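You operate a simulated robot arm through the tools that you are given. There is no shell and no other tool. Be economical: measure what you need, move in short steps, check, and stop when the job is done.

Carry out the task below with a simulated two-armed robot. There is one attempt and no reset: what you move stays moved.

## Task
Screen the orange tray's beans through the 7 mm sieve.
Fine: shake it over the blue tray till no more falls; tip the large ones into the red tin; set the orange tray back and the sieve on the drying mat.
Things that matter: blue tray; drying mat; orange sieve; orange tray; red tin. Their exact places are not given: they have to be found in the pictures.

Only the result counts: the job must be done as asked and must still hold three seconds after the hand-in. Knocking over, shifting, dropping, spilling or breaking anything else fails it.

## Robot
Two 7-joint arms with two-finger parallel grippers on one trunk, on a base that drives. Base frame: it is fixed to the floor where the robot stands at the start and does not move with it; the origin is under the middle of the robot, x ahead of it, y to its left, z up. Lengths are in m, angles in rad, forces in N, time in s.
The left shoulder is at the start at [0.05, 0.187, 1.135], the right one opposite. With the tool pointing down near the work surface each hand reaches from about 0.1 to 0.66 m from the robot's upright axis, wherever it stands, measured 20 degrees to its own side. Places, roughly: drying mat [0.5, 1.2, 0.9]. Payload 3.43 kg a hand.
The tool frame of a hand sits at the grasp point between the pads (the TCP): z along the fingers, y along the line on which they close. The tips reach 0.03 m beyond it. Largest opening 0.094 m; finger width 0.028, thickness 0.01; the body of the gripper, 0.05 by 0.096 m, starts 0.055 m behind the TCP.
Orientation is told as [roll, pitch, yaw] about the base's x, y, z axes, in that order, counted from this pose: with the fingers straight down and closing along the base's y, the tool's x points along the base's -x, its y along +y and its z along -z.

## Interface
- The arms move only by the tool step_arm. It takes "left_rows", "right_rows" or both (then of equal length, played together; a hand with none holds still); each is a list of rows, each a list of 7 numbers: the shift along the tool's x, y, z in units of 50 mm (1.0 is 50 mm), then the turn, a rotation vector about the tool's x, y, z in units of 4 degrees (1.0 is 4 degrees), then the opening, from 0 (shut) to 1 (fully open). In form: [[tx, ty, tz, ax, ay, az, fingers], ...]. A call has 1 to 20 rows; each row shifts and turns the commanded pose from where the row before left it, along the tool's axes as they then stand. A call with a number of a shift or a turn outside -1 to 1 is refused whole. Rows are played at 5 a second. More than 0.05 m and 0.15 rad between two rows, or a gripper value outside its range, and nothing of the call is played. A pose out of reach is approached as far as the arm can. The call stops where the force on the tool passes 90 N (or 10 N more than at its start, if that is more) or the arm is blocked; 0.2 s more then pass. Each finger travels about 0.153 m/s and halts on what it meets, pressing with about 30 N; the grip force reading is that of the motor and also rises with nothing between the fingers. The clock runs only during rows and for 0.2 s after the last one: add rows that do not move to give the fingers time. It gives the time, the measured TCP pose, the force on the tool (base axes), the opening and the grip force at its end, in the units of the frame above (readings bear some noise), with the torque about the TCP (base axes, N m) and any sound that the robot's microphone picked up, and new pictures: "show" is both (left out), scene, wrist or none (wrist: the cameras of the hands that moved).
- Cameras (640 x 400 px; columns grow to the right, rows downward): "scene" is now at [0.1474, 0.0314, 1.3104]; the picture's right is [0.32, -0.95, 0.00], its down [-0.42, -0.14, -0.90] and it looks along [0.85, 0.29, -0.45] (base axes); focal length 214 px, centre (320, 200). "left" rides on the left gripper at [0.076, -0.014, -0.103] in its tool frame; the picture's right is [0.18, 0.98, 0.00], its down [-0.75, 0.14, -0.64] and it looks along [-0.63, 0.12, 0.77] (tool axes); focal length 243 px, centre (320, 200). "right" rides on the right gripper at [0.076, 0.014, -0.102] in its tool frame; the picture's right is [-0.18, 0.98, 0.00], its down [-0.75, -0.14, -0.64] and it looks along [-0.63, -0.12, 0.77] (tool axes); focal length 243 px, centre (320, 200).
- lift_body(by): slides the trunk up (or, below 0, down) by that many m; the arms and the scene camera ride with it, the base frame stays. It gives what a move gives, with no picture.
- roll_base(legs): drives the robot by 1 to 6 legs, each [ahead, left, turn to the left] in m, m and rad, along the robot's own axes; the way and the turn of a leg run together, so that a leg with both is an arc; at most 1.5 m and 3.142 rad a leg. The arms and the cameras ride along, it lands a little off, and it stops where it bumps. It gives what a move gives, and a new picture of the scene camera.
- turn_head(pan, tilt): turns the head with the scene camera to pan (to the left, within 1.396 rad either way) and tilt (down, from -0.506 to 1.204), counted from straight ahead of the robot. It gives what a move gives, and a new picture of the scene camera.
- point_at(camera, pixels): for up to 12 pixels [column, row] of the newest picture of that camera ("zoom" is the newest enlarged one), the place [x, y, z] in the base frame of the surface seen there, good to about 0.003 m. It takes no simulated time.
- enlarge(camera, box): a new picture of the part [left, top, right, bottom] of that camera's present view, enlarged. It takes no simulated time.
- finish_job(): hands the job in; it is judged then, once.

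Work in short steps. Measure before you move; look again where a grasp or a placing could have gone wrong, and mend it. You have 80 turns and 260 pictures in all, those below and enlarged ones among them. Open the grippers and draw the arms clear of the work before you hand the job in, unless the task says otherwise; then end with one line.

The tools are called after "Emit:" by a JSON object that holds its "fn" and its "kwargs". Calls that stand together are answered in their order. step_arm: Moves the arms, as the interface text tells. Its arguments: {"type":"object","properties":{"left_rows":{"type":"array"},"right_rows":{"type":"array"},"show":{"type":"string","enum":["both","scene","wrist","none"]}},"required":[]} The other tools are called the same way: lift_body (by) slides the trunk up or down; roll_base (legs) drives the base; turn_head (pan, tilt) turns the head that bears the scene camera; point_at (camera, pixels) gives the place of the surface under pixels of a picture; enlarge (camera, box) takes an enlarged picture of a part of a camera's view; finish_job () hands the job in.

At the start:

```text
time_s: 0.0
left_tool_pos: [0.2824, 0.2877, 1.2531]
left_orientation: [0.0, -0.002, -0.001]
left_force: [0.6, -0.3, -0.2]
left_wrist_torque: [-0.02, 0.04, 0.01]
left_width: 0.094
left_finger_force: 0.0
right_tool_pos: [0.3399, -0.025, 1.2613]
right_orientation: [0.001, -0.001, 0.0]
right_force: [0.0, -0.8, -0.5]
right_wrist_torque: [-0.01, 0.02, 0.0]
right_width: 0.0941
right_finger_force: 0.1
trunk travel left (down, up): [-0.35, 0.082]
robot x, y, heading: [0.002, 0.0026, 0.004]
head pan, tilt: [0.33, 0.461]
```

scene: 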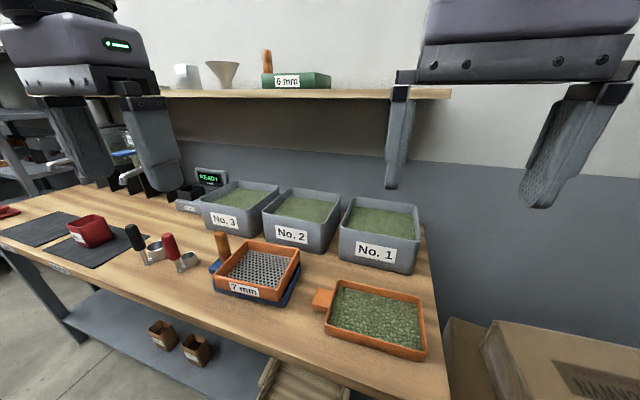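
right: 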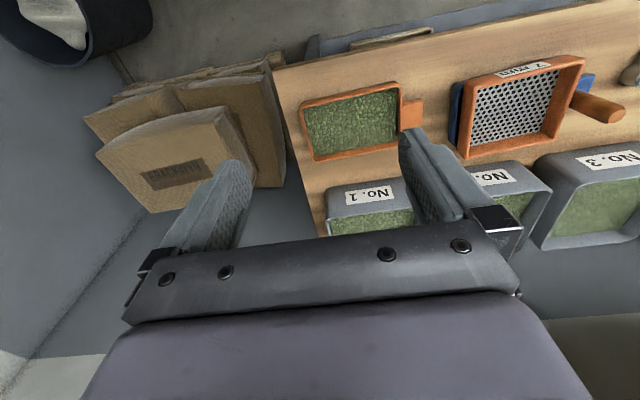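
left: 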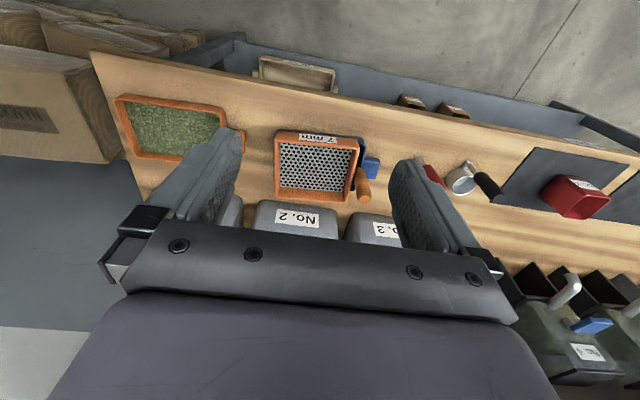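

The picture shows the 7 mm sieve on the blue tray around (258,270), the orange tray around (378,318), and a red tin at (90,231). I enlarge both areas and measure.

Emit:
{"fn": "enlarge", "kwargs": {"camera": "scene", "box": [190, 220, 440, 376]}}

Emit:
{"fn": "enlarge", "kwargs": {"camera": "scene", "box": [0, 160, 256, 320]}}

Emit:
{"fn": "point_at", "kwargs": {"camera": "scene", "pixels": [[321, 298], [330, 325], [425, 358], [420, 293], [340, 281], [378, 315], [216, 233], [226, 262], [257, 270], [90, 231], [40, 228], [100, 250]]}}

```text
2.56 times, centred on (315, 298) of scene
```

zoom: 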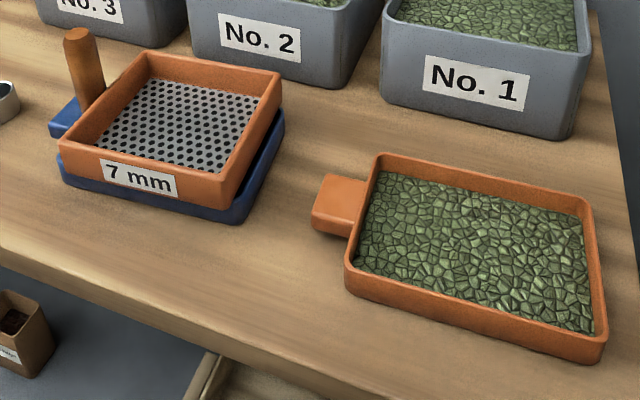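

```text
2.50 times, centred on (128, 240) of scene
```

zoom: 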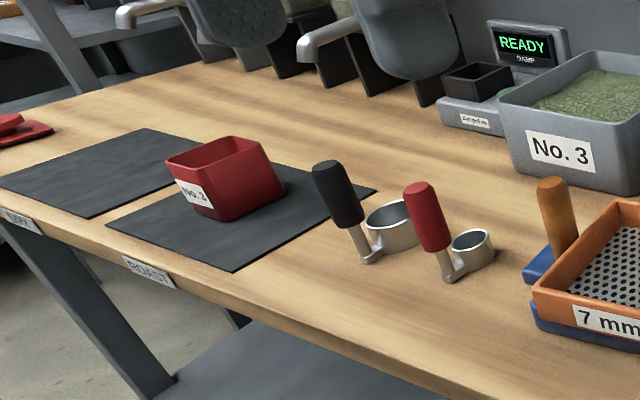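

```text
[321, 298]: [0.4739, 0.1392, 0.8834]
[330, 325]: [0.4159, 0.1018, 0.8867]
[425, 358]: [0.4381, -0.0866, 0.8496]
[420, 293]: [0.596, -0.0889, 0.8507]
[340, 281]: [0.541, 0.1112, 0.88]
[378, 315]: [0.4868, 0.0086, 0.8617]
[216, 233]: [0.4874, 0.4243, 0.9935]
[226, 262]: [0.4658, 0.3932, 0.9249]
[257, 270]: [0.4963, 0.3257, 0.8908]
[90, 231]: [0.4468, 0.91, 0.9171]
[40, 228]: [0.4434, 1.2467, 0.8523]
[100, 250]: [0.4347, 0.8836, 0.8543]
```

Two dark mats are visible, and something red is at the far left (5,211). I pan left to tell which is which.

Emit:
{"fn": "turn_head", "kwargs": {"pan": 0.95, "tilt": 0.4}}

```text
time_s: 1.0
left_tool_pos: [0.2827, 0.287, 1.2535]
left_orientation: [0.001, -0.002, 0.0]
left_force: [-1.2, -0.1, -0.1]
left_wrist_torque: [0.01, 0.04, -0.01]
left_width: 0.094
left_finger_force: 0.1
right_tool_pos: [0.34, -0.0262, 1.2613]
right_orientation: [0.0, -0.001, 0.001]
right_force: [-0.3, 0.1, -0.9]
right_wrist_torque: [-0.02, 0.03, 0.0]
right_width: 0.0941
right_finger_force: 0.1
trunk travel left (down, up): [-0.35, 0.082]
robot x, y, heading: [-0.0011, -0.0009, -0.005]
head pan, tilt: [0.949, 0.4]
```

scene: 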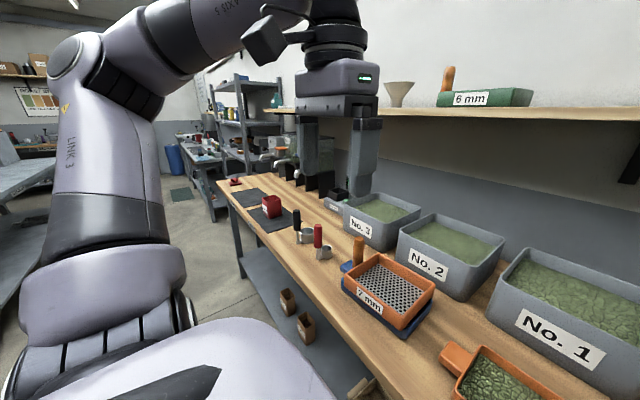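

Emit:
{"fn": "enlarge", "kwargs": {"camera": "scene", "box": [210, 170, 330, 245]}}

Emit:
{"fn": "enlarge", "kwargs": {"camera": "scene", "box": [330, 230, 460, 340]}}

```text
5.33 times, centred on (270, 208) of scene
```

zoom: 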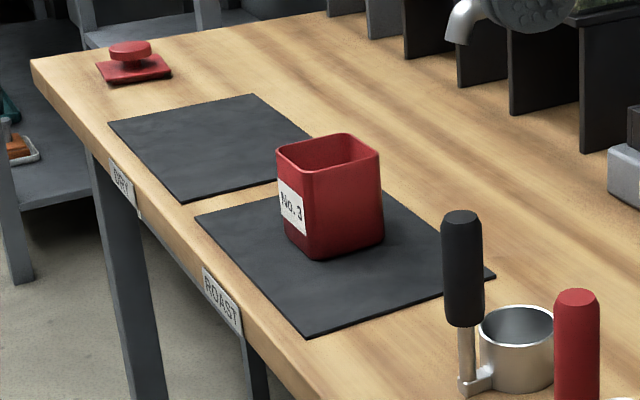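

```text
3.64 times, centred on (395, 285) of scene
```

zoom: 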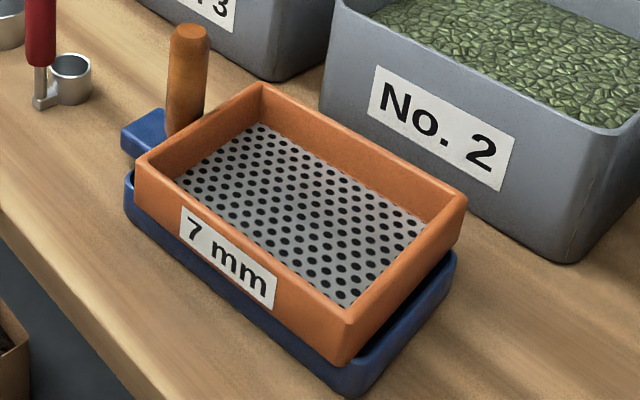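

The near mat is ROAST, with the No. 3 red tin on it. The far mat (zoom 205,145) is DRY, so it is the drying mat. Next I look straight at the tray and sieve to measure their geometry.

Emit:
{"fn": "turn_head", "kwargs": {"pan": 0.35, "tilt": 0.9}}

Emit:
{"fn": "enlarge", "kwargs": {"camera": "scene", "box": [180, 100, 440, 262]}}

```text
time_s: 2.0
left_tool_pos: [0.2836, 0.2888, 1.2524]
left_orientation: [0.001, -0.001, -0.002]
left_force: [0.1, -1.0, -1.2]
left_wrist_torque: [-0.02, -0.01, 0.04]
left_width: 0.0941
left_finger_force: 0.0
right_tool_pos: [0.3396, -0.0254, 1.2607]
right_orientation: [0.002, 0.0, 0.0]
right_force: [-1.0, -0.6, 0.0]
right_wrist_torque: [-0.02, -0.04, 0.04]
right_width: 0.0939
right_finger_force: 0.0
trunk travel left (down, up): [-0.35, 0.082]
robot x, y, heading: [0.0044, -0.0014, 0.002]
head pan, tilt: [0.351, 0.901]
```

scene: 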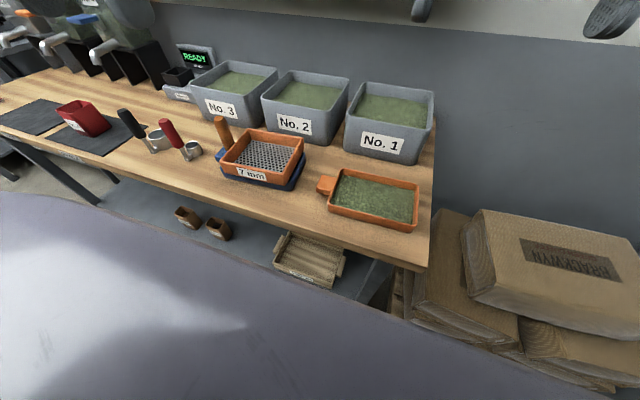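

```text
2.46 times, centred on (310, 181) of scene
```

zoom: 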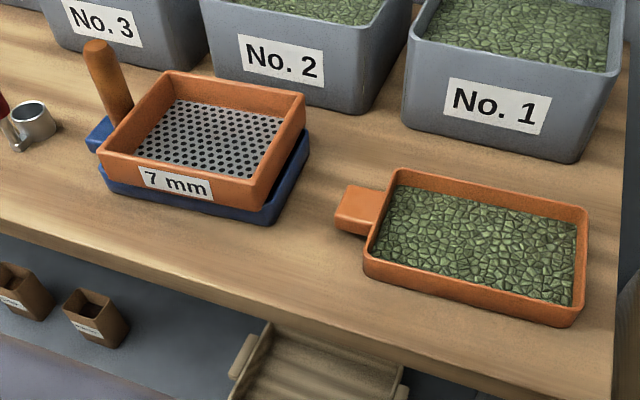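

The zoom is clear. I measure the corners of the orange tray, its tab, the sieve and the blue tray.

Emit:
{"fn": "point_at", "kwargs": {"camera": "zoom", "pixels": [[350, 189], [382, 191], [338, 213], [371, 219], [370, 263], [396, 173], [584, 210], [577, 308], [480, 240], [352, 228], [569, 320], [450, 296]]}}

Emit:
{"fn": "point_at", "kwargs": {"camera": "zoom", "pixels": [[170, 75], [300, 95], [253, 180], [102, 154], [210, 140], [95, 47], [122, 112], [98, 135], [272, 218], [104, 172], [306, 145], [230, 195]]}}

```text
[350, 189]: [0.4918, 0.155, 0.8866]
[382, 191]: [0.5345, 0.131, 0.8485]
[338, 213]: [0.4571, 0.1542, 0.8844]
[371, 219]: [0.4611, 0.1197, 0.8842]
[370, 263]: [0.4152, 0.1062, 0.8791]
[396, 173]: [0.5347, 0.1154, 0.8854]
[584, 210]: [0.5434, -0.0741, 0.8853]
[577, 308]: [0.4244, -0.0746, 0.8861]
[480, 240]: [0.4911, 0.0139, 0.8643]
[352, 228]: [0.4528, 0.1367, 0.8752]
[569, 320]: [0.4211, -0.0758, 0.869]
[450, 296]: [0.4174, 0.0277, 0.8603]
```

```text
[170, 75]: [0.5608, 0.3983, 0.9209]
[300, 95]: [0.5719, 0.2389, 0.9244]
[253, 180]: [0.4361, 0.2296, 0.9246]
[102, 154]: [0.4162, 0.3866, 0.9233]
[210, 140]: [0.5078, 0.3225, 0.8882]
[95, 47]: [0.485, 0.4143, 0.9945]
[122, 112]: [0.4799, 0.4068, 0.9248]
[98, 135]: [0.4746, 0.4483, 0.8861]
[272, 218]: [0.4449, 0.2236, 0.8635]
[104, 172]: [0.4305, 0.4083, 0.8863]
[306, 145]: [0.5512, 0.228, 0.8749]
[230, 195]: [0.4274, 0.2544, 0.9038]
```

The tab spans x 0.455–0.492 and y 0.117–0.155, with its top at 0.885. The sieve centre is about (0.496, 0.313) with its rim at 0.924, and its handle stands upright at (0.483, 0.41). I bring the right hand over the tab and turn it to close along x, moving the left hand aside.

Emit:
{"fn": "step_arm", "kwargs": {"right_rows": [[-0.381, 0.464, 0.743, 0, 0, 0, 1], [-0.381, 0.464, 0.743, 0, 0, 0, 1], [-0.381, 0.464, 0.743, 0, 0, 0, 1], [-0.381, 0.464, 0.743, 0, 0, 0, 1], [-0.381, 0.464, 0.743, 0, 0, 0, 1], [-0.381, 0.464, 0.743, 0, 0, 0, 1], [-0.381, 0.464, 0.743, 0, 0, 0, 1], [0, 0, 0, 0, 0, 1, 1], [0, 0, 0, 0, 0, 1, 1], [0, 0, 0, 0, 0, 1, 1], [0, 0, 0, 0, 0, 1, 1], [0, 0, 0, 0, 0, 1, 1], [0, 0, 0, 0, 0, 1, 1], [0, 0, 0, 0, 0, 1, 1], [0, 0, 0, 0, 0, 1, 1], [0, 0, 0, 0, 0, 1, 1], [0, 0, 0, 0, 0, 1, 1], [0, 0, 0, 0, 0, 1, 1], [0, 0, 0, 0, 0, 1, 1], [0, 0, 0, 0, 0, 1, 1]], "left_rows": [[0, 0.5, 0, 0, 0, 0, 1], [0, 0.5, 0, 0, 0, 0, 1], [0, 0.5, 0, 0, 0, 0, 1], [0, 0.5, 0, 0, 0, 0, 1], [0, 0.5, 0, 0, 0, 0, 1], [0, 0.5, 0, 0, 0, 0, 1], [0, 0, 0, 0, 0, 0, 1], [0, 0, 0, 0, 0, 0, 1], [0, 0, 0, 0, 0, 0, 1], [0, 0, 0, 0, 0, 0, 1], [0, 0, 0, 0, 0, 0, 1], [0, 0, 0, 0, 0, 0, 1], [0, 0, 0, 0, 0, 0, 1], [0, 0, 0, 0, 0, 0, 1], [0, 0, 0, 0, 0, 0, 1], [0, 0, 0, 0, 0, 0, 1], [0, 0, 0, 0, 0, 0, 1], [0, 0, 0, 0, 0, 0, 1], [0, 0, 0, 0, 0, 0, 1], [0, 0, 0, 0, 0, 0, 1]], "show": "scene"}}

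Emit:
{"fn": "step_arm", "kwargs": {"right_rows": [[0, 0, 0, 0, 0, 1, 1], [0, 0, 0, 0, 0, 1, 1], [0, 0, 0, 0, 0, 1, 1], [0, 0, 0, 0, 0, 1, 1], [0, 0, 0, 0, 0, 1, 1], [0, 0, 0, 0, 0, 1, 1], [0, 0, 0, 0, 0, 1, 1], [0, 0, 0, 0, 0, 1, 1], [0, 0, 0, 0, 0, 1, 1], [0, 0, 0, 0, 0, 0.5, 1]], "show": "both"}}

```text
time_s: 6.4
left_tool_pos: [0.2824, 0.4372, 1.2542]
left_orientation: [0.0, 0.0, 0.001]
left_force: [-0.1, 0.2, 0.6]
left_wrist_torque: [0.01, -0.04, 0.0]
left_width: 0.0939
left_finger_force: 0.1
right_tool_pos: [0.4908, 0.103, 1.0124]
right_orientation: [0.004, 0.01, -0.965]
right_force: [-0.9, -0.2, -0.1]
right_wrist_torque: [0.02, 0.02, 0.01]
right_width: 0.0941
right_finger_force: 0.0
right hand out of reach, approached as far as the arm can: row 7, 13
trunk travel left (down, up): [-0.35, 0.082]
robot x, y, heading: [0.0, 0.0005, -0.004]
head pan, tilt: [0.351, 0.901]
stopped in row 20 (right hand): the arm was blocked; the commanded pose is now the measured one
```

scene: 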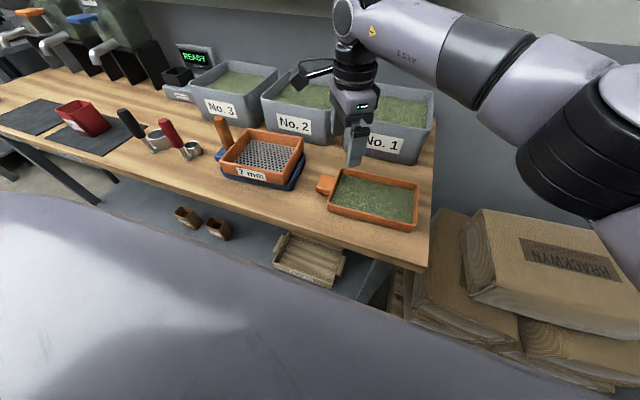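

```text
time_s: 8.6
left_tool_pos: [0.2822, 0.4382, 1.2547]
left_orientation: [0.001, 0.0, -0.001]
left_force: [-0.1, -0.4, 0.3]
left_wrist_torque: [0.0, 0.0, 0.01]
left_width: 0.0939
left_finger_force: 0.0
right_tool_pos: [0.4937, 0.1019, 1.0118]
right_orientation: [-0.001, 0.008, -1.631]
right_force: [0.6, 0.0, -1.0]
right_wrist_torque: [-0.01, -0.04, 0.0]
right_width: 0.0937
right_finger_force: 0.1
trunk travel left (down, up): [-0.35, 0.082]
robot x, y, heading: [0.002, 0.0021, -0.0]
head pan, tilt: [0.351, 0.901]
```

scene: 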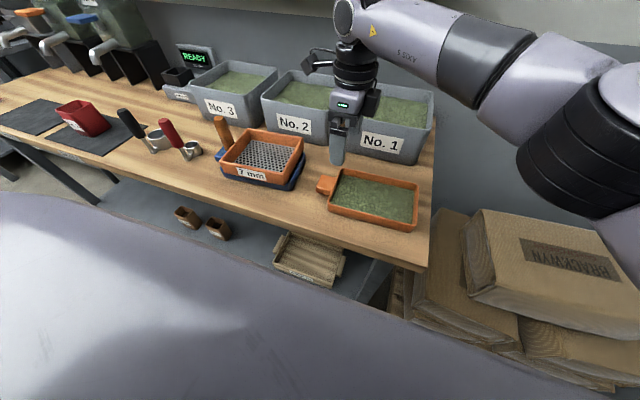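
right: 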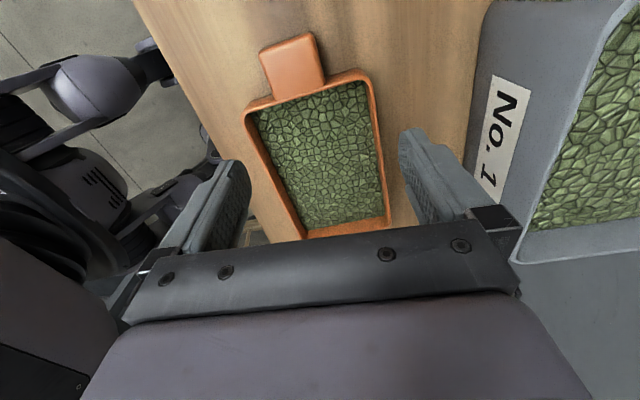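

The right arm met its reach limit on the left side. I raise the hand, then drive the base 0.25 m left so the tab and sieve both lie comfortably for the right arm.

Emit:
{"fn": "step_arm", "kwargs": {"right_rows": [[-0.4, 0, -0.9, 0, 0, 0, 1], [-0.4, 0, -0.9, 0, 0, 0, 1], [-0.4, 0, -0.9, 0, 0, 0, 1]], "show": "none"}}

Emit:
{"fn": "roll_base", "kwargs": {"legs": [[0, 0.25, 0]]}}

```text
time_s: 9.4
left_tool_pos: [0.2812, 0.4382, 1.2547]
left_orientation: [0.001, -0.001, -0.001]
left_force: [0.7, 0.2, 0.4]
left_wrist_torque: [0.01, 0.0, -0.02]
left_width: 0.0941
left_finger_force: 0.1
right_tool_pos: [0.4855, 0.0451, 1.1461]
right_orientation: [-0.002, 0.007, -1.622]
right_force: [-0.4, 0.2, -0.1]
right_wrist_torque: [0.02, 0.03, 0.0]
right_width: 0.094
right_finger_force: 0.1
trunk travel left (down, up): [-0.35, 0.082]
robot x, y, heading: [-0.0005, -0.0022, 0.001]
head pan, tilt: [0.351, 0.901]
```

```text
time_s: 11.2
left_tool_pos: [0.2809, 0.6838, 1.2551]
left_orientation: [0.0, 0.0, 0.0]
left_force: [-0.7, -0.2, 0.1]
left_wrist_torque: [-0.03, -0.01, -0.04]
left_width: 0.0942
left_finger_force: 0.2
right_tool_pos: [0.4862, 0.2918, 1.1458]
right_orientation: [-0.002, 0.008, -1.62]
right_force: [0.3, 0.7, 0.2]
right_wrist_torque: [-0.01, -0.02, 0.04]
right_width: 0.094
right_finger_force: 0.1
trunk travel left (down, up): [-0.35, 0.082]
robot x, y, heading: [-0.0003, 0.2423, -0.0]
head pan, tilt: [0.351, 0.901]
```

scene: 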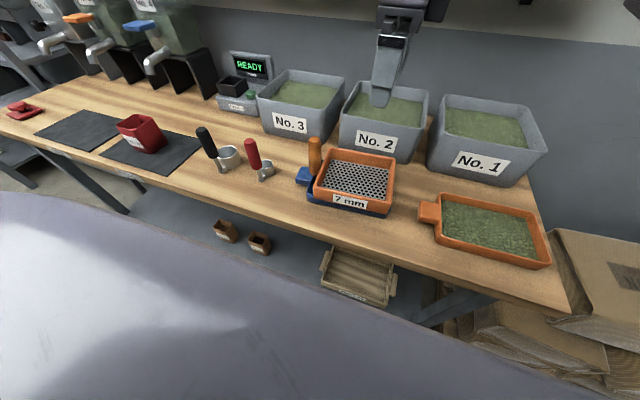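

The base has moved. I align the yaw with the tray (about +0.05 rad) and go above the tab at z 0.95.

Emit:
{"fn": "step_arm", "kwargs": {"right_rows": [[0, 0, 0, 0, 0, -0.72, 1], [0, 0, 0, 0, 0, -0.71, 1], [-0.517, -0.068, 0.653, 0, 0, 0, 1], [-0.517, -0.068, 0.653, 0, 0, 0, 1], [-0.517, -0.068, 0.653, 0, 0, 0, 1], [-0.517, -0.068, 0.653, 0, 0, 0, 1], [-0.517, -0.068, 0.653, 0, 0, 0, 1], [-0.517, -0.068, 0.653, 0, 0, 0, 1], [0, 0, 0, 0, 0, 0, 1]]}}

```text
time_s: 13.2
left_tool_pos: [0.281, 0.6829, 1.2555]
left_orientation: [0.0, 0.0, 0.0]
left_force: [0.0, 0.1, 0.5]
left_wrist_torque: [-0.03, 0.02, -0.01]
left_width: 0.0938
left_finger_force: 0.1
right_tool_pos: [0.4712, 0.1373, 0.9524]
right_orientation: [0.001, 0.009, -1.523]
right_force: [0.3, 1.2, 0.7]
right_wrist_torque: [0.06, 0.02, -0.01]
right_width: 0.0939
right_finger_force: 0.0
trunk travel left (down, up): [-0.35, 0.082]
robot x, y, heading: [0.0031, 0.2424, -0.0]
head pan, tilt: [0.351, 0.901]
```

scene: 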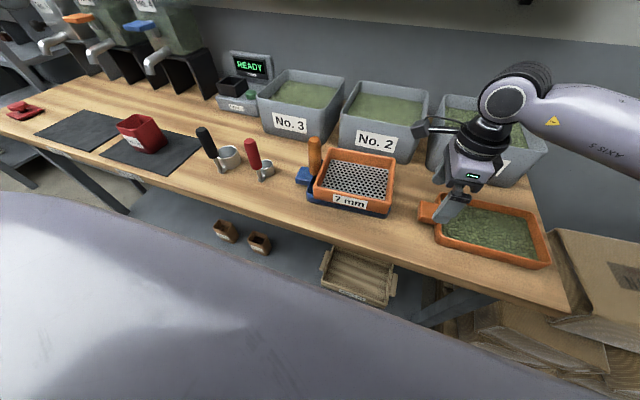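
right: 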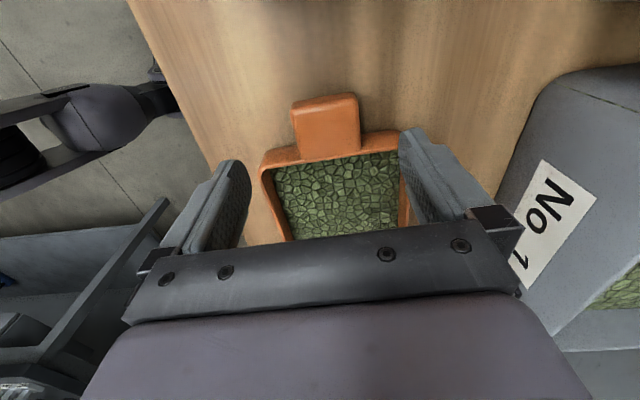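

The tab shows at (325,122) in the wrist view. I check its place once more from this close.

Emit:
{"fn": "point_at", "kwargs": {"camera": "right", "pixels": [[295, 103], [352, 97], [299, 146], [356, 137], [325, 120], [270, 155], [300, 149], [390, 140]]}}

```text
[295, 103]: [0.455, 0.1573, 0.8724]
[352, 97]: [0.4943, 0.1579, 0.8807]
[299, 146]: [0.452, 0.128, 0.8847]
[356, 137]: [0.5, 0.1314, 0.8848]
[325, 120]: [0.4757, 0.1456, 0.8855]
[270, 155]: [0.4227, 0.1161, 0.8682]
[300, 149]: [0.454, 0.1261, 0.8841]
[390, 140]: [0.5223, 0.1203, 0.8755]
```

Tab centre is about (0.475, 0.139). I lower to z 0.884 and close.

Emit:
{"fn": "step_arm", "kwargs": {"right_rows": [[0.02, 0.04, 0.45, 0, 0, 0, 1], [0.02, 0.04, 0.46, 0, 0, 0, 1], [0, 0, 0.46, 0, 0, 0, 1], [0, 0, 0, 0, 0, 0, 1], [0, 0, 0, 0, 0, 0, 0.4], [0, 0, 0, 0, 0, 0, 0], [0, 0, 0, 0, 0, 0, 0], [0, 0, 0, 0, 0, 0, 0]]}}

```text
time_s: 15.0
left_tool_pos: [0.2811, 0.6823, 1.2559]
left_orientation: [0.001, -0.001, -0.001]
left_force: [0.7, -0.1, -0.5]
left_wrist_torque: [0.01, -0.01, -0.03]
left_width: 0.094
left_finger_force: 0.0
right_tool_pos: [0.476, 0.1386, 0.8824]
right_orientation: [-0.001, 0.008, -1.523]
right_force: [0.4, 0.1, 0.6]
right_wrist_torque: [0.12, 0.02, 0.0]
right_width: 0.054
right_finger_force: 30.4
trunk travel left (down, up): [-0.35, 0.082]
robot x, y, heading: [-0.0011, 0.2447, -0.0]
head pan, tilt: [0.351, 0.901]
```

scene: 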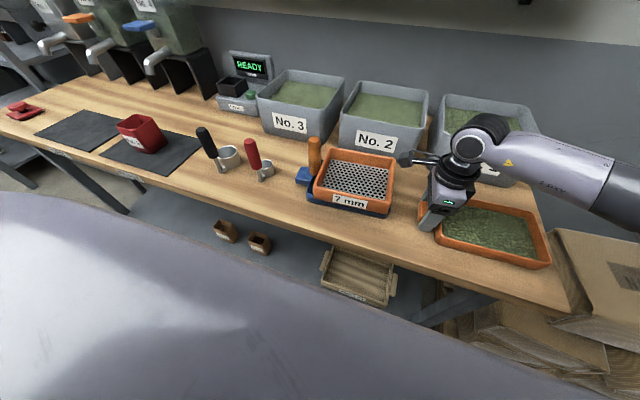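
right: 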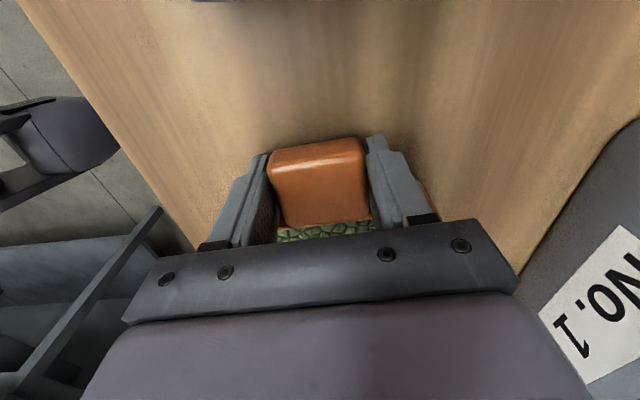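

The tab is gripped (width 0.054, 30 N). I lift 20 mm as a test.

Emit:
{"fn": "step_arm", "kwargs": {"right_rows": [[0, 0, -0.2, 0, 0, 0, 0], [0, 0, -0.2, 0, 0, 0, 0], [0, 0, 0, 0, 0, 0, 0], [0, 0, 0, 0, 0, 0, 0]]}}

Emit:
{"fn": "enlarge", "kwargs": {"camera": "scene", "box": [380, 140, 580, 290]}}

```text
time_s: 16.0
left_tool_pos: [0.2818, 0.6831, 1.2544]
left_orientation: [-0.002, 0.0, 0.0]
left_force: [0.8, 0.8, 0.6]
left_wrist_torque: [0.01, -0.01, -0.01]
left_width: 0.094
left_finger_force: 0.0
right_tool_pos: [0.4763, 0.1392, 0.9024]
right_orientation: [0.001, 0.008, -1.523]
right_force: [0.6, -0.6, -2.0]
right_wrist_torque: [0.15, -0.01, 0.0]
right_width: 0.054
right_finger_force: 29.6
trunk travel left (down, up): [-0.35, 0.082]
robot x, y, heading: [-0.0008, 0.2422, 0.001]
head pan, tilt: [0.351, 0.901]
```

scene: 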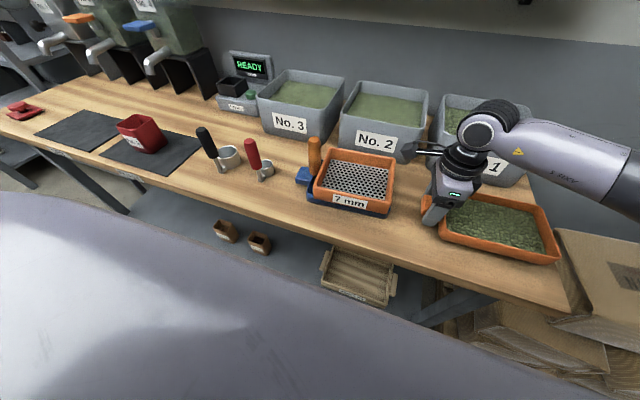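
right: 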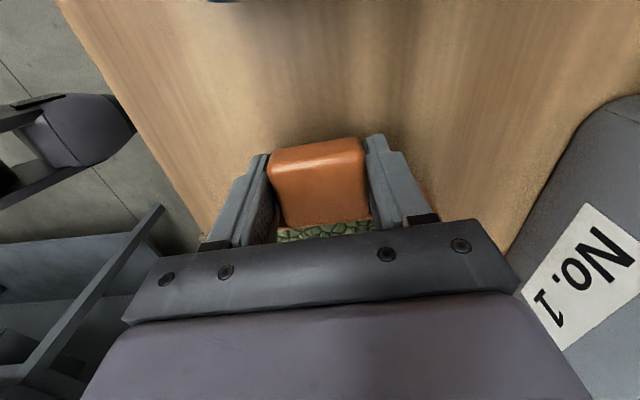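

```text
2.67 times, centred on (480, 215) of scene
```

zoom: 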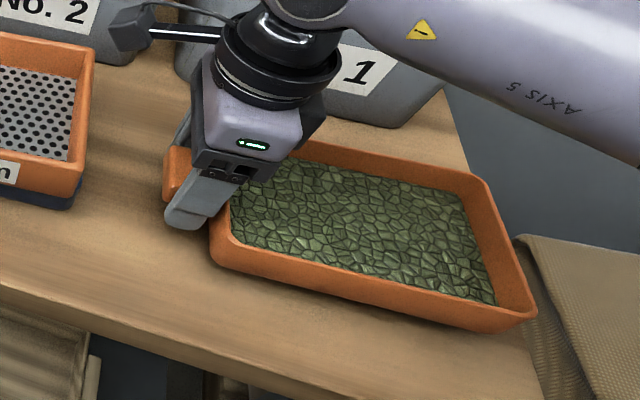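

The tray hangs level and is light. I raise it 0.22 m, then drive 0.17 m further left so the pour stays inside the right arm's reach.

Emit:
{"fn": "step_arm", "kwargs": {"right_rows": [[0, 0, -0.6, 0, 0, 0, 0], [0, 0, -0.8, 0, 0, 0, 0], [0, 0, -0.8, 0, 0, 0, 0], [0, 0, -0.8, 0, 0, 0, 0], [0, 0, -0.8, 0, 0, 0, 0], [0, 0, -0.6, 0, 0, 0, 0], [0, 0, 0, 0, 0, 0, 0]], "show": "scene"}}

Emit:
{"fn": "roll_base", "kwargs": {"legs": [[0, 0.17, 0]]}}

```text
time_s: 17.6
left_tool_pos: [0.2818, 0.6824, 1.2552]
left_orientation: [0.001, 0.0, 0.001]
left_force: [-0.1, 0.3, 0.0]
left_wrist_torque: [0.03, -0.02, -0.01]
left_width: 0.0937
left_finger_force: 0.0
right_tool_pos: [0.4807, 0.1379, 1.1226]
right_orientation: [-0.001, 0.01, -1.523]
right_force: [-0.1, -0.4, -1.3]
right_wrist_torque: [0.13, 0.0, 0.03]
right_width: 0.0538
right_finger_force: 29.4
trunk travel left (down, up): [-0.35, 0.082]
robot x, y, heading: [-0.0031, 0.2442, 0.006]
head pan, tilt: [0.351, 0.901]
```

scene: 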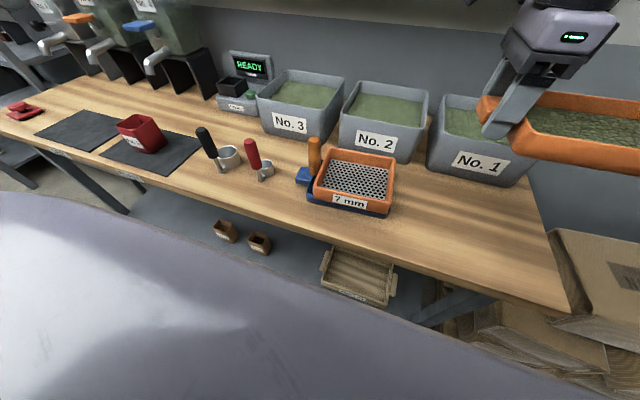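

```text
time_s: 19.1
left_tool_pos: [0.2779, 0.8548, 1.2545]
left_orientation: [-0.002, 0.001, 0.004]
left_force: [-0.8, 0.2, 0.4]
left_wrist_torque: [-0.01, 0.01, 0.01]
left_width: 0.0939
left_finger_force: 0.1
right_tool_pos: [0.4808, 0.3118, 1.1216]
right_orientation: [-0.001, 0.008, -1.517]
right_force: [0.6, 0.0, -0.5]
right_wrist_torque: [0.13, 0.01, 0.01]
right_width: 0.0539
right_finger_force: 30.0
trunk travel left (down, up): [-0.35, 0.082]
robot x, y, heading: [-0.0041, 0.4153, 0.007]
head pan, tilt: [0.351, 0.901]
```

scene: 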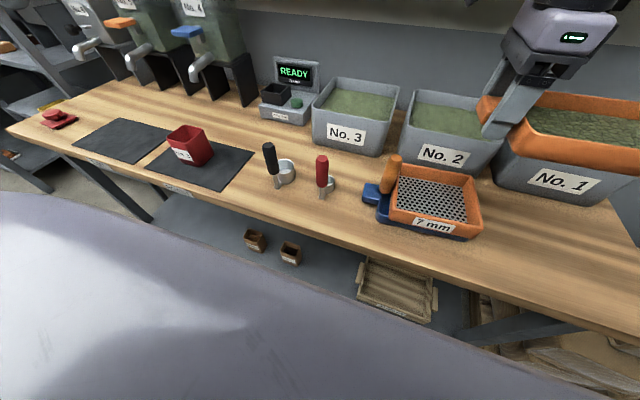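

The sieve is in good view around (435,195). I measure its rim corners and handle from here.

Emit:
{"fn": "enlarge", "kwargs": {"camera": "scene", "box": [350, 140, 500, 250]}}

```text
3.64 times, centred on (425, 195) of scene
```

zoom: 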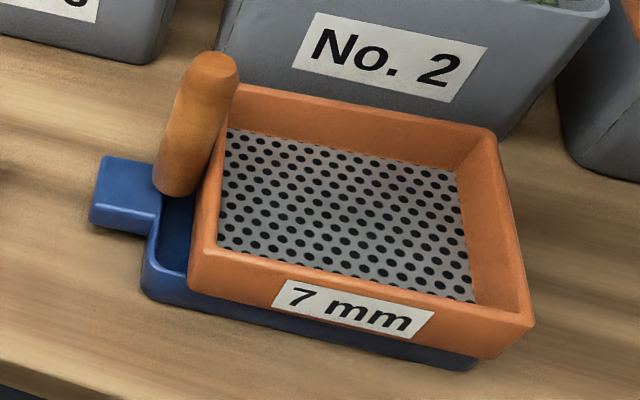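

Emit:
{"fn": "point_at", "kwargs": {"camera": "zoom", "pixels": [[245, 89], [492, 134], [527, 322], [194, 252], [229, 131], [462, 175], [474, 298], [221, 243], [223, 64], [185, 190], [170, 255], [480, 365]]}}

```text
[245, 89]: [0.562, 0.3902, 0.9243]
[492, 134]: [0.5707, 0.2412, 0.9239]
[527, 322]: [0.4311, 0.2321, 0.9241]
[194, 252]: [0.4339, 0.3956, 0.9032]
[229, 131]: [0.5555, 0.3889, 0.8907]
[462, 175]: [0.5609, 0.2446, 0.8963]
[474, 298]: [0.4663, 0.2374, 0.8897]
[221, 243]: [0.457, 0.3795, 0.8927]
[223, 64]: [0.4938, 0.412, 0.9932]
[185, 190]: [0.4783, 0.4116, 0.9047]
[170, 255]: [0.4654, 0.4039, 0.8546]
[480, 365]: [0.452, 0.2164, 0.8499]
```

The sieve centre is (0.497, 0.313), and its inside is barely wider than the tray's lip. I will therefore pour over the tray's near-left corner, aimed at about (0.50, 0.315). First I drive another 0.15 m left for reach.

Emit:
{"fn": "roll_base", "kwargs": {"legs": [[0, 0.15, 0]]}}

```text
time_s: 20.4
left_tool_pos: [0.2799, 1.0001, 1.2564]
left_orientation: [0.0, -0.001, 0.003]
left_force: [-0.2, 0.1, 0.2]
left_wrist_torque: [-0.03, -0.03, -0.01]
left_width: 0.0941
left_finger_force: 0.0
right_tool_pos: [0.4789, 0.4556, 1.1221]
right_orientation: [-0.001, 0.008, -1.52]
right_force: [-0.6, 0.4, -0.5]
right_wrist_torque: [0.14, 0.02, -0.02]
right_width: 0.0542
right_finger_force: 29.9
trunk travel left (down, up): [-0.35, 0.082]
robot x, y, heading: [-0.0037, 0.5633, 0.004]
head pan, tilt: [0.351, 0.901]
```

scene: 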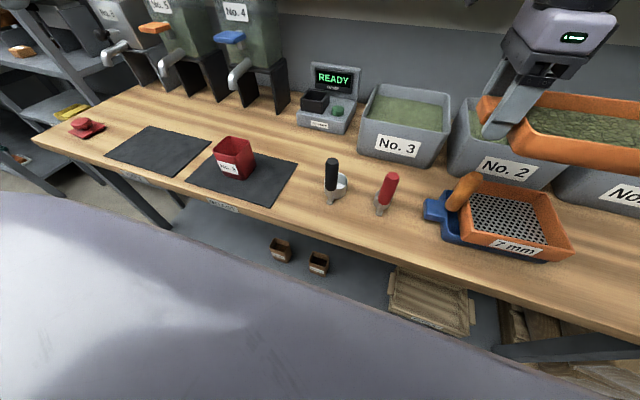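

Now I shift over to the starting pose of the pour and tilt the first 20 degrees.

Emit:
{"fn": "step_arm", "kwargs": {"right_rows": [[0.407, 0.477, 0.107, 0, 0, 0, 0], [0.407, 0.477, 0.107, 0, 0, 0, 0], [0.407, 0.477, 0.107, 0, 0, 0, 0], [0, 0, 0, -0.4226, 0.906, 0, 0], [0, 0, 0, -0.4226, 0.906, 0, 0], [0, 0, 0, -0.4226, 0.906, 0, 0], [0, 0, 0, -0.4226, 0.906, 0, 0], [0, 0, 0, -0.4226, 0.906, 0, 0], [0, 0, 0, 0, 0, 0, 0]]}}

```text
time_s: 22.4
left_tool_pos: [0.2808, 1.0003, 1.256]
left_orientation: [0.0, 0.0, 0.001]
left_force: [-0.5, 0.4, 0.3]
left_wrist_torque: [0.03, -0.02, 0.02]
left_width: 0.0938
left_finger_force: 0.0
right_tool_pos: [0.5478, 0.5204, 1.1057]
right_orientation: [0.152, 0.324, -1.497]
right_force: [0.0, 0.1, -1.3]
right_wrist_torque: [0.14, 0.04, 0.0]
right_width: 0.0539
right_finger_force: 29.7
trunk travel left (down, up): [-0.35, 0.082]
robot x, y, heading: [-0.0031, 0.5644, -0.001]
head pan, tilt: [0.351, 0.901]
```

scene: 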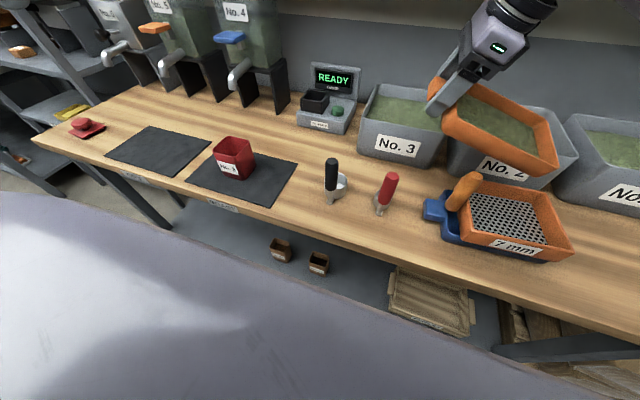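
right: 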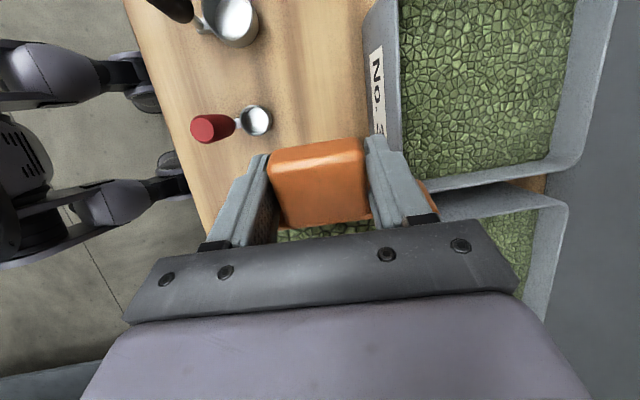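

The tilt goes the right way. I turn the head toward the sieve and check where the low corner sits.

Emit:
{"fn": "turn_head", "kwargs": {"pan": -0.2, "tilt": 0.75}}

Emit:
{"fn": "enlarge", "kwargs": {"camera": "scene", "box": [200, 60, 460, 260]}}

```text
time_s: 23.4
left_tool_pos: [0.2807, 0.9995, 1.2557]
left_orientation: [-0.001, 0.0, 0.001]
left_force: [0.2, 0.7, -0.7]
left_wrist_torque: [0.02, -0.01, -0.02]
left_width: 0.0941
left_finger_force: 0.0
right_tool_pos: [0.5483, 0.5196, 1.107]
right_orientation: [0.152, 0.323, -1.498]
right_force: [-0.1, 0.3, -1.3]
right_wrist_torque: [0.12, 0.01, 0.0]
right_width: 0.054
right_finger_force: 29.8
trunk travel left (down, up): [-0.35, 0.082]
robot x, y, heading: [-0.003, 0.5619, 0.005]
head pan, tilt: [-0.201, 0.75]
```

scene: 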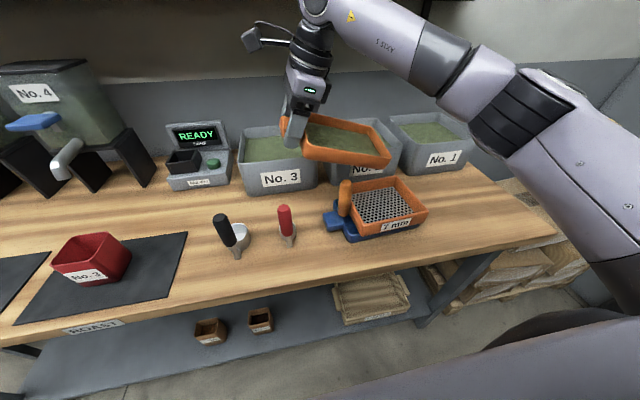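

```text
2.00 times, centred on (330, 160) of scene
```

zoom: 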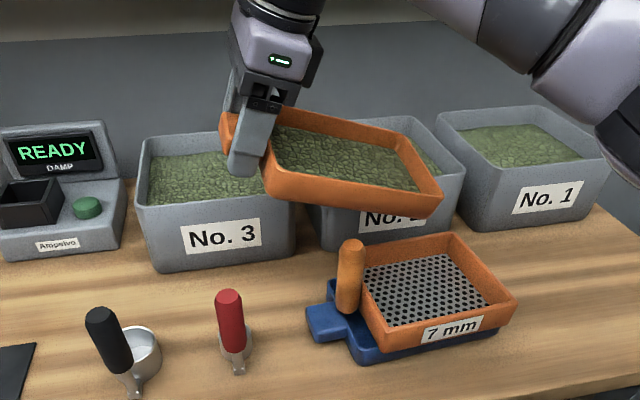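

Emit:
{"fn": "point_at", "kwargs": {"camera": "zoom", "pixels": [[440, 187], [425, 215], [384, 132], [270, 165], [415, 265], [500, 300], [350, 245]]}}

```text
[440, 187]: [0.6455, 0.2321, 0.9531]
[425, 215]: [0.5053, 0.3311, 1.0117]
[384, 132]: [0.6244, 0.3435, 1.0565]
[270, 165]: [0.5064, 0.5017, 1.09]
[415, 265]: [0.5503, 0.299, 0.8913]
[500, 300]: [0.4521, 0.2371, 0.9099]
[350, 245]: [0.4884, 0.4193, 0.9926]
```

The low corner is where I computed it, over the sieve middle. I tilt slowly on to about 48 degrees, keeping that corner fixed over the mesh.

Emit:
{"fn": "step_arm", "kwargs": {"right_rows": [[-0.09, -0.042, -0.107, -0.4226, 0.906, 0, 0], [-0.09, -0.042, -0.107, -0.4226, 0.906, 0, 0], [-0.09, -0.042, -0.107, -0.4226, 0.906, 0, 0], [-0.034, -0.016, -0.116, -0.2113, 0.453, 0, 0], [-0.034, -0.016, -0.116, -0.2113, 0.453, 0, 0], [-0.034, -0.016, -0.116, -0.2113, 0.453, 0, 0], [-0.034, -0.016, -0.116, -0.2113, 0.453, 0, 0], [-0.034, -0.016, -0.116, -0.2113, 0.453, 0, 0], [-0.034, -0.016, -0.116, -0.2113, 0.453, 0, 0], [-0.034, -0.016, -0.116, -0.2113, 0.453, 0, 0], [-0.034, -0.016, -0.116, -0.2113, 0.453, 0, 0], [0, 0, 0, 0, 0, 0, 0], [0, 0, 0, 0, 0, 0, 0]], "show": "scene"}}

Emit:
{"fn": "enlarge", "kwargs": {"camera": "scene", "box": [200, 60, 460, 260]}}

```text
time_s: 26.2
left_tool_pos: [0.2814, 0.9998, 1.2561]
left_orientation: [0.0, -0.001, 0.001]
left_force: [-0.3, -0.1, -0.2]
left_wrist_torque: [0.0, -0.02, 0.01]
left_width: 0.0939
left_finger_force: 0.1
right_tool_pos: [0.5242, 0.4632, 1.1396]
right_orientation: [0.439, 0.746, -1.349]
right_force: [-0.2, 0.5, -2.3]
right_wrist_torque: [0.08, 0.05, 0.0]
right_width: 0.054
right_finger_force: 30.0
trunk travel left (down, up): [-0.35, 0.082]
robot x, y, heading: [-0.0041, 0.5611, -0.001]
head pan, tilt: [-0.201, 0.75]
```

scene: 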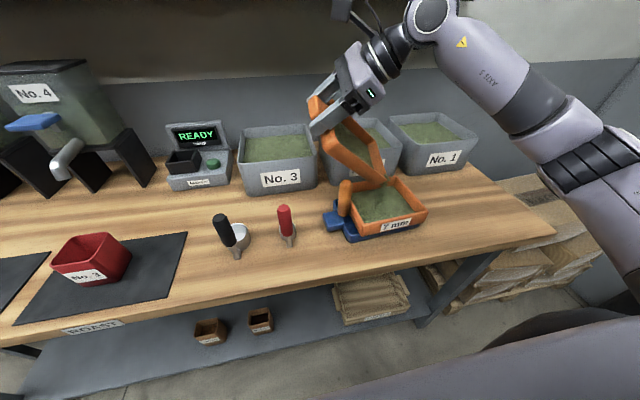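

```text
2.00 times, centred on (330, 160) of scene
```

zoom: 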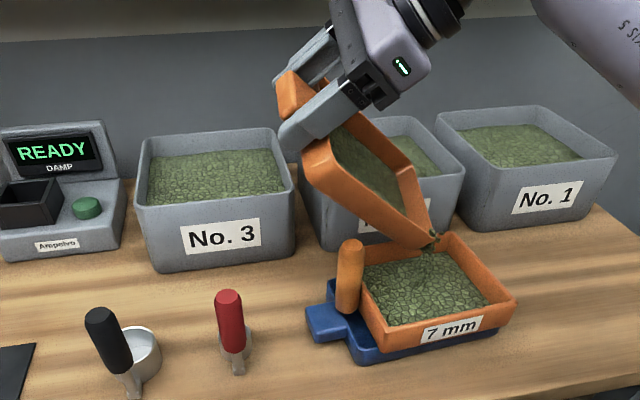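

Beans stream from the corner into the sieve with nothing outside it. I continue tilting to about 88 degrees.

Emit:
{"fn": "step_arm", "kwargs": {"right_rows": [[0, 0, 0, 0, 0, 0, 0], [0, 0, 0, 0, 0, 0, 0], [-0.01, -0.005, -0.309, -0.4226, 0.906, 0, 0], [0, 0, 0, 0, 0, 0, 0], [-0.01, -0.005, -0.309, -0.4226, 0.906, 0, 0], [0, 0, 0, 0, 0, 0, 0], [-0.01, -0.005, -0.309, -0.4226, 0.906, 0, 0], [0, 0, 0, 0, 0, 0, 0], [-0.01, -0.005, -0.309, -0.4226, 0.906, 0, 0], [-0.01, -0.005, -0.309, -0.4226, 0.906, 0, 0], [-0.01, -0.005, -0.309, -0.4226, 0.906, 0, 0], [-0.01, -0.005, -0.309, -0.4226, 0.906, 0, 0], [-0.01, -0.005, -0.309, -0.4226, 0.906, 0, 0], [-0.01, -0.005, -0.309, -0.4226, 0.906, 0, 0], [-0.01, -0.005, -0.309, -0.4226, 0.906, 0, 0], [0, 0, 0, 0, 0, 0, 0], [0, 0, 0, 0, 0, 0, 0], [0, 0, 0, 0, 0, 0, 0]], "show": "scene"}}

Emit:
{"fn": "enlarge", "kwargs": {"camera": "scene", "box": [200, 60, 460, 260]}}

```text
time_s: 30.0
left_tool_pos: [0.2796, 1.0007, 1.2556]
left_orientation: [0.002, 0.0, 0.001]
left_force: [0.6, 0.6, 0.6]
left_wrist_torque: [0.01, -0.01, 0.0]
left_width: 0.0939
left_finger_force: 0.0
right_tool_pos: [0.4727, 0.3319, 1.1974]
right_orientation: [1.501, 1.138, -0.451]
right_force: [-0.4, -1.2, -1.0]
right_wrist_torque: [-0.01, 0.06, -0.03]
right_width: 0.0539
right_finger_force: 29.5
trunk travel left (down, up): [-0.35, 0.082]
robot x, y, heading: [-0.0026, 0.5603, 0.002]
head pan, tilt: [-0.201, 0.75]
```

scene: 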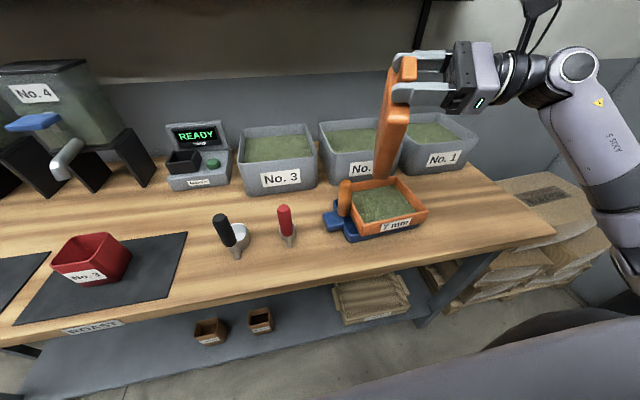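

```text
2.00 times, centred on (330, 160) of scene
```

zoom: 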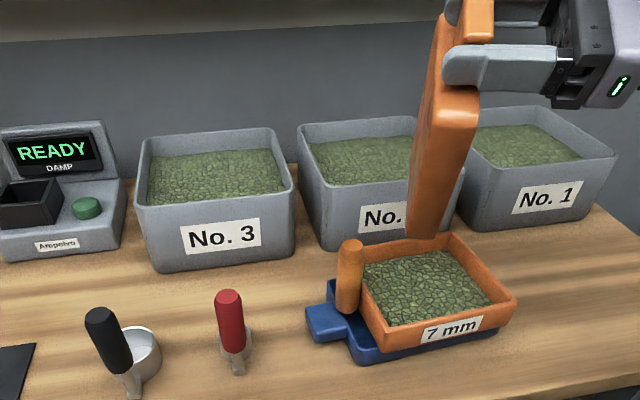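

The tray is nearly vertical. I tilt past vertical (about 112 degrees) with a small shake to clear any remaining beans.

Emit:
{"fn": "step_arm", "kwargs": {"right_rows": [[-0.01, -0.005, -0.309, -0.4226, 0.906, 0, 0], [-0.01, -0.005, -0.309, -0.4226, 0.906, 0, 0], [-0.01, -0.005, -0.309, -0.4226, 0.906, 0, 0], [-0.01, -0.005, -0.309, -0.4226, 0.906, 0, 0], [-0.01, -0.005, -0.309, -0.4226, 0.906, 0, 0], [-0.01, -0.005, -0.309, -0.4226, 0.906, 0, 0], [0.15, 0, 0, 0, 0, 0, 0], [-0.15, 0, 0, 0, 0, 0, 0], [0.15, 0, 0, 0, 0, 0, 0], [-0.15, 0, 0, 0, 0, 0, 0], [0.15, 0, 0, 0, 0, 0, 0], [-0.15, 0, 0, 0, 0, 0, 0], [0, 0, 0, 0, 0, 0, 0], [0, 0, 0, 0, 0, 0, 0]], "show": "scene"}}

Emit:
{"fn": "enlarge", "kwargs": {"camera": "scene", "box": [250, 60, 510, 260]}}

```text
time_s: 33.0
left_tool_pos: [0.2797, 1.0, 1.2561]
left_orientation: [0.0, -0.001, 0.003]
left_force: [0.0, -0.6, -0.3]
left_wrist_torque: [0.01, 0.01, 0.02]
left_width: 0.0938
left_finger_force: 0.1
right_tool_pos: [0.438, 0.25, 1.18]
right_orientation: [2.344, 0.999, 0.299]
right_force: [0.7, 0.0, -2.3]
right_wrist_torque: [-0.08, 0.08, -0.01]
right_width: 0.0541
right_finger_force: 29.6
trunk travel left (down, up): [-0.35, 0.082]
robot x, y, heading: [-0.0017, 0.5608, 0.002]
head pan, tilt: [-0.201, 0.75]
```

scene: 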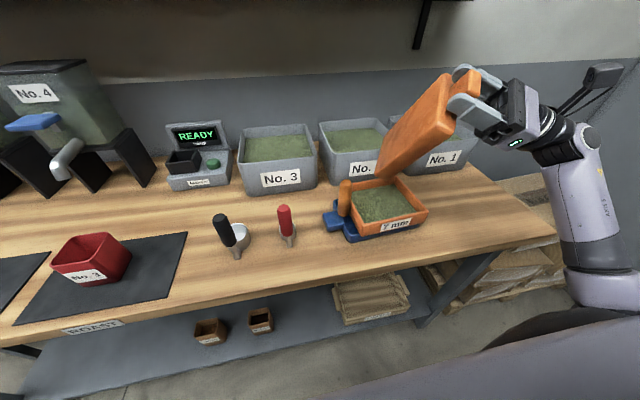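

```text
2.00 times, centred on (380, 160) of scene
```

zoom: 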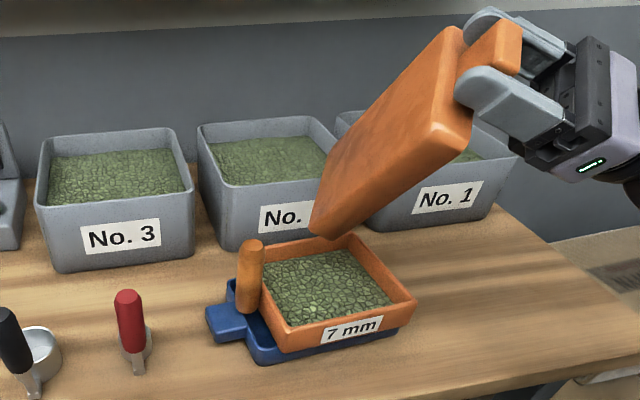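

The tray is empty: the stream has stopped and the sieve is full. I lift clear and untilt along the same arc.

Emit:
{"fn": "step_arm", "kwargs": {"right_rows": [[0.67, 0.31, 0.3, 0, 0, 0, 0], [0.67, 0.31, 0.3, 0, 0, 0, 0], [-0.01, -0.005, 0.309, 0.4226, -0.906, 0, 0], [-0.01, -0.005, 0.309, 0.4226, -0.906, 0, 0], [-0.01, -0.005, 0.309, 0.4226, -0.906, 0, 0], [-0.01, -0.005, 0.309, 0.4226, -0.906, 0, 0], [-0.01, -0.005, 0.309, 0.4226, -0.906, 0, 0], [-0.01, -0.005, 0.309, 0.4226, -0.906, 0, 0], [-0.01, -0.005, 0.309, 0.4226, -0.906, 0, 0], [-0.01, -0.005, 0.309, 0.4226, -0.906, 0, 0], [-0.01, -0.005, 0.309, 0.4226, -0.906, 0, 0], [-0.01, -0.005, 0.309, 0.4226, -0.906, 0, 0], [-0.01, -0.005, 0.309, 0.4226, -0.906, 0, 0], [-0.01, -0.005, 0.309, 0.4226, -0.906, 0, 0], [-0.01, -0.005, 0.309, 0.4226, -0.906, 0, 0], [-0.01, -0.005, 0.309, 0.4226, -0.906, 0, 0], [-0.01, -0.005, 0.309, 0.4226, -0.906, 0, 0], [-0.01, -0.005, 0.309, 0.4226, -0.906, 0, 0]], "show": "none"}}

Emit:
{"fn": "step_arm", "kwargs": {"right_rows": [[-0.01, -0.005, 0.309, 0.4226, -0.906, 0, 0], [-0.01, -0.005, 0.309, 0.4226, -0.906, 0, 0], [-0.01, -0.005, 0.309, 0.4226, -0.906, 0, 0], [-0.01, -0.005, 0.309, 0.4226, -0.906, 0, 0], [-0.01, -0.005, 0.309, 0.4226, -0.906, 0, 0], [-0.01, -0.005, 0.309, 0.4226, -0.906, 0, 0], [-0.01, -0.005, 0.309, 0.4226, -0.906, 0, 0], [-0.01, -0.005, 0.309, 0.4226, -0.906, 0, 0], [-0.01, -0.005, 0.1, 0.4226, -0.906, 0, 0], [0, 0, 0, 0.4226, -0.906, 0, 0], [0, 0, 0, 0.4226, -0.906, 0, 0], [0, 0, 0, 0.4226, -0.906, 0, 0], [0, 0, 0, 0, 0, 0, 0]], "show": "scene"}}

```text
time_s: 36.8
left_tool_pos: [0.2796, 1.001, 1.2561]
left_orientation: [-0.001, 0.0, 0.002]
left_force: [0.6, -0.2, -0.3]
left_wrist_torque: [-0.02, 0.0, 0.02]
left_width: 0.094
left_finger_force: 0.0
right_tool_pos: [0.5272, 0.4633, 1.2186]
right_orientation: [0.436, 0.746, -1.349]
right_force: [0.7, 0.5, -1.3]
right_wrist_torque: [0.08, 0.04, 0.0]
right_width: 0.054
right_finger_force: 30.0
trunk travel left (down, up): [-0.35, 0.082]
robot x, y, heading: [-0.0008, 0.5607, 0.001]
head pan, tilt: [-0.201, 0.75]
```

```text
time_s: 39.6
left_tool_pos: [0.2799, 0.9988, 1.2556]
left_orientation: [-0.001, 0.0, 0.002]
left_force: [0.3, 0.2, 1.3]
left_wrist_torque: [0.02, 0.0, 0.0]
left_width: 0.0939
left_finger_force: 0.1
right_tool_pos: [0.5508, 0.5234, 1.1124]
right_orientation: [-0.003, 0.007, -1.521]
right_force: [0.6, 0.7, -1.6]
right_wrist_torque: [0.16, 0.0, -0.02]
right_width: 0.0543
right_finger_force: 29.7
trunk travel left (down, up): [-0.35, 0.082]
robot x, y, heading: [-0.0041, 0.5573, 0.001]
head pan, tilt: [-0.201, 0.75]
```

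scene: 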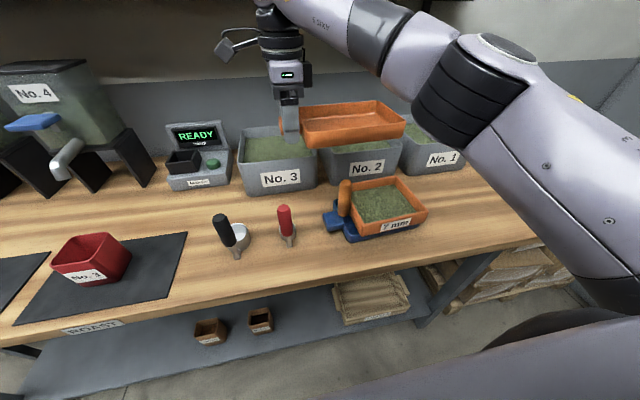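

I check that the tray is really empty inside.

Emit:
{"fn": "enlarge", "kwargs": {"camera": "scene", "box": [270, 80, 440, 200]}}

```text
3.33 times, centred on (355, 140) of scene
```

zoom: 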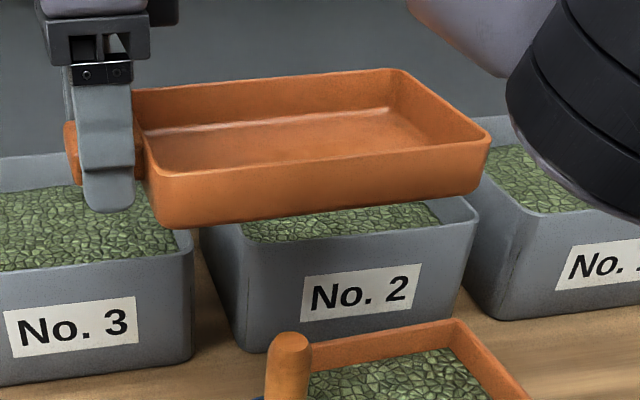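

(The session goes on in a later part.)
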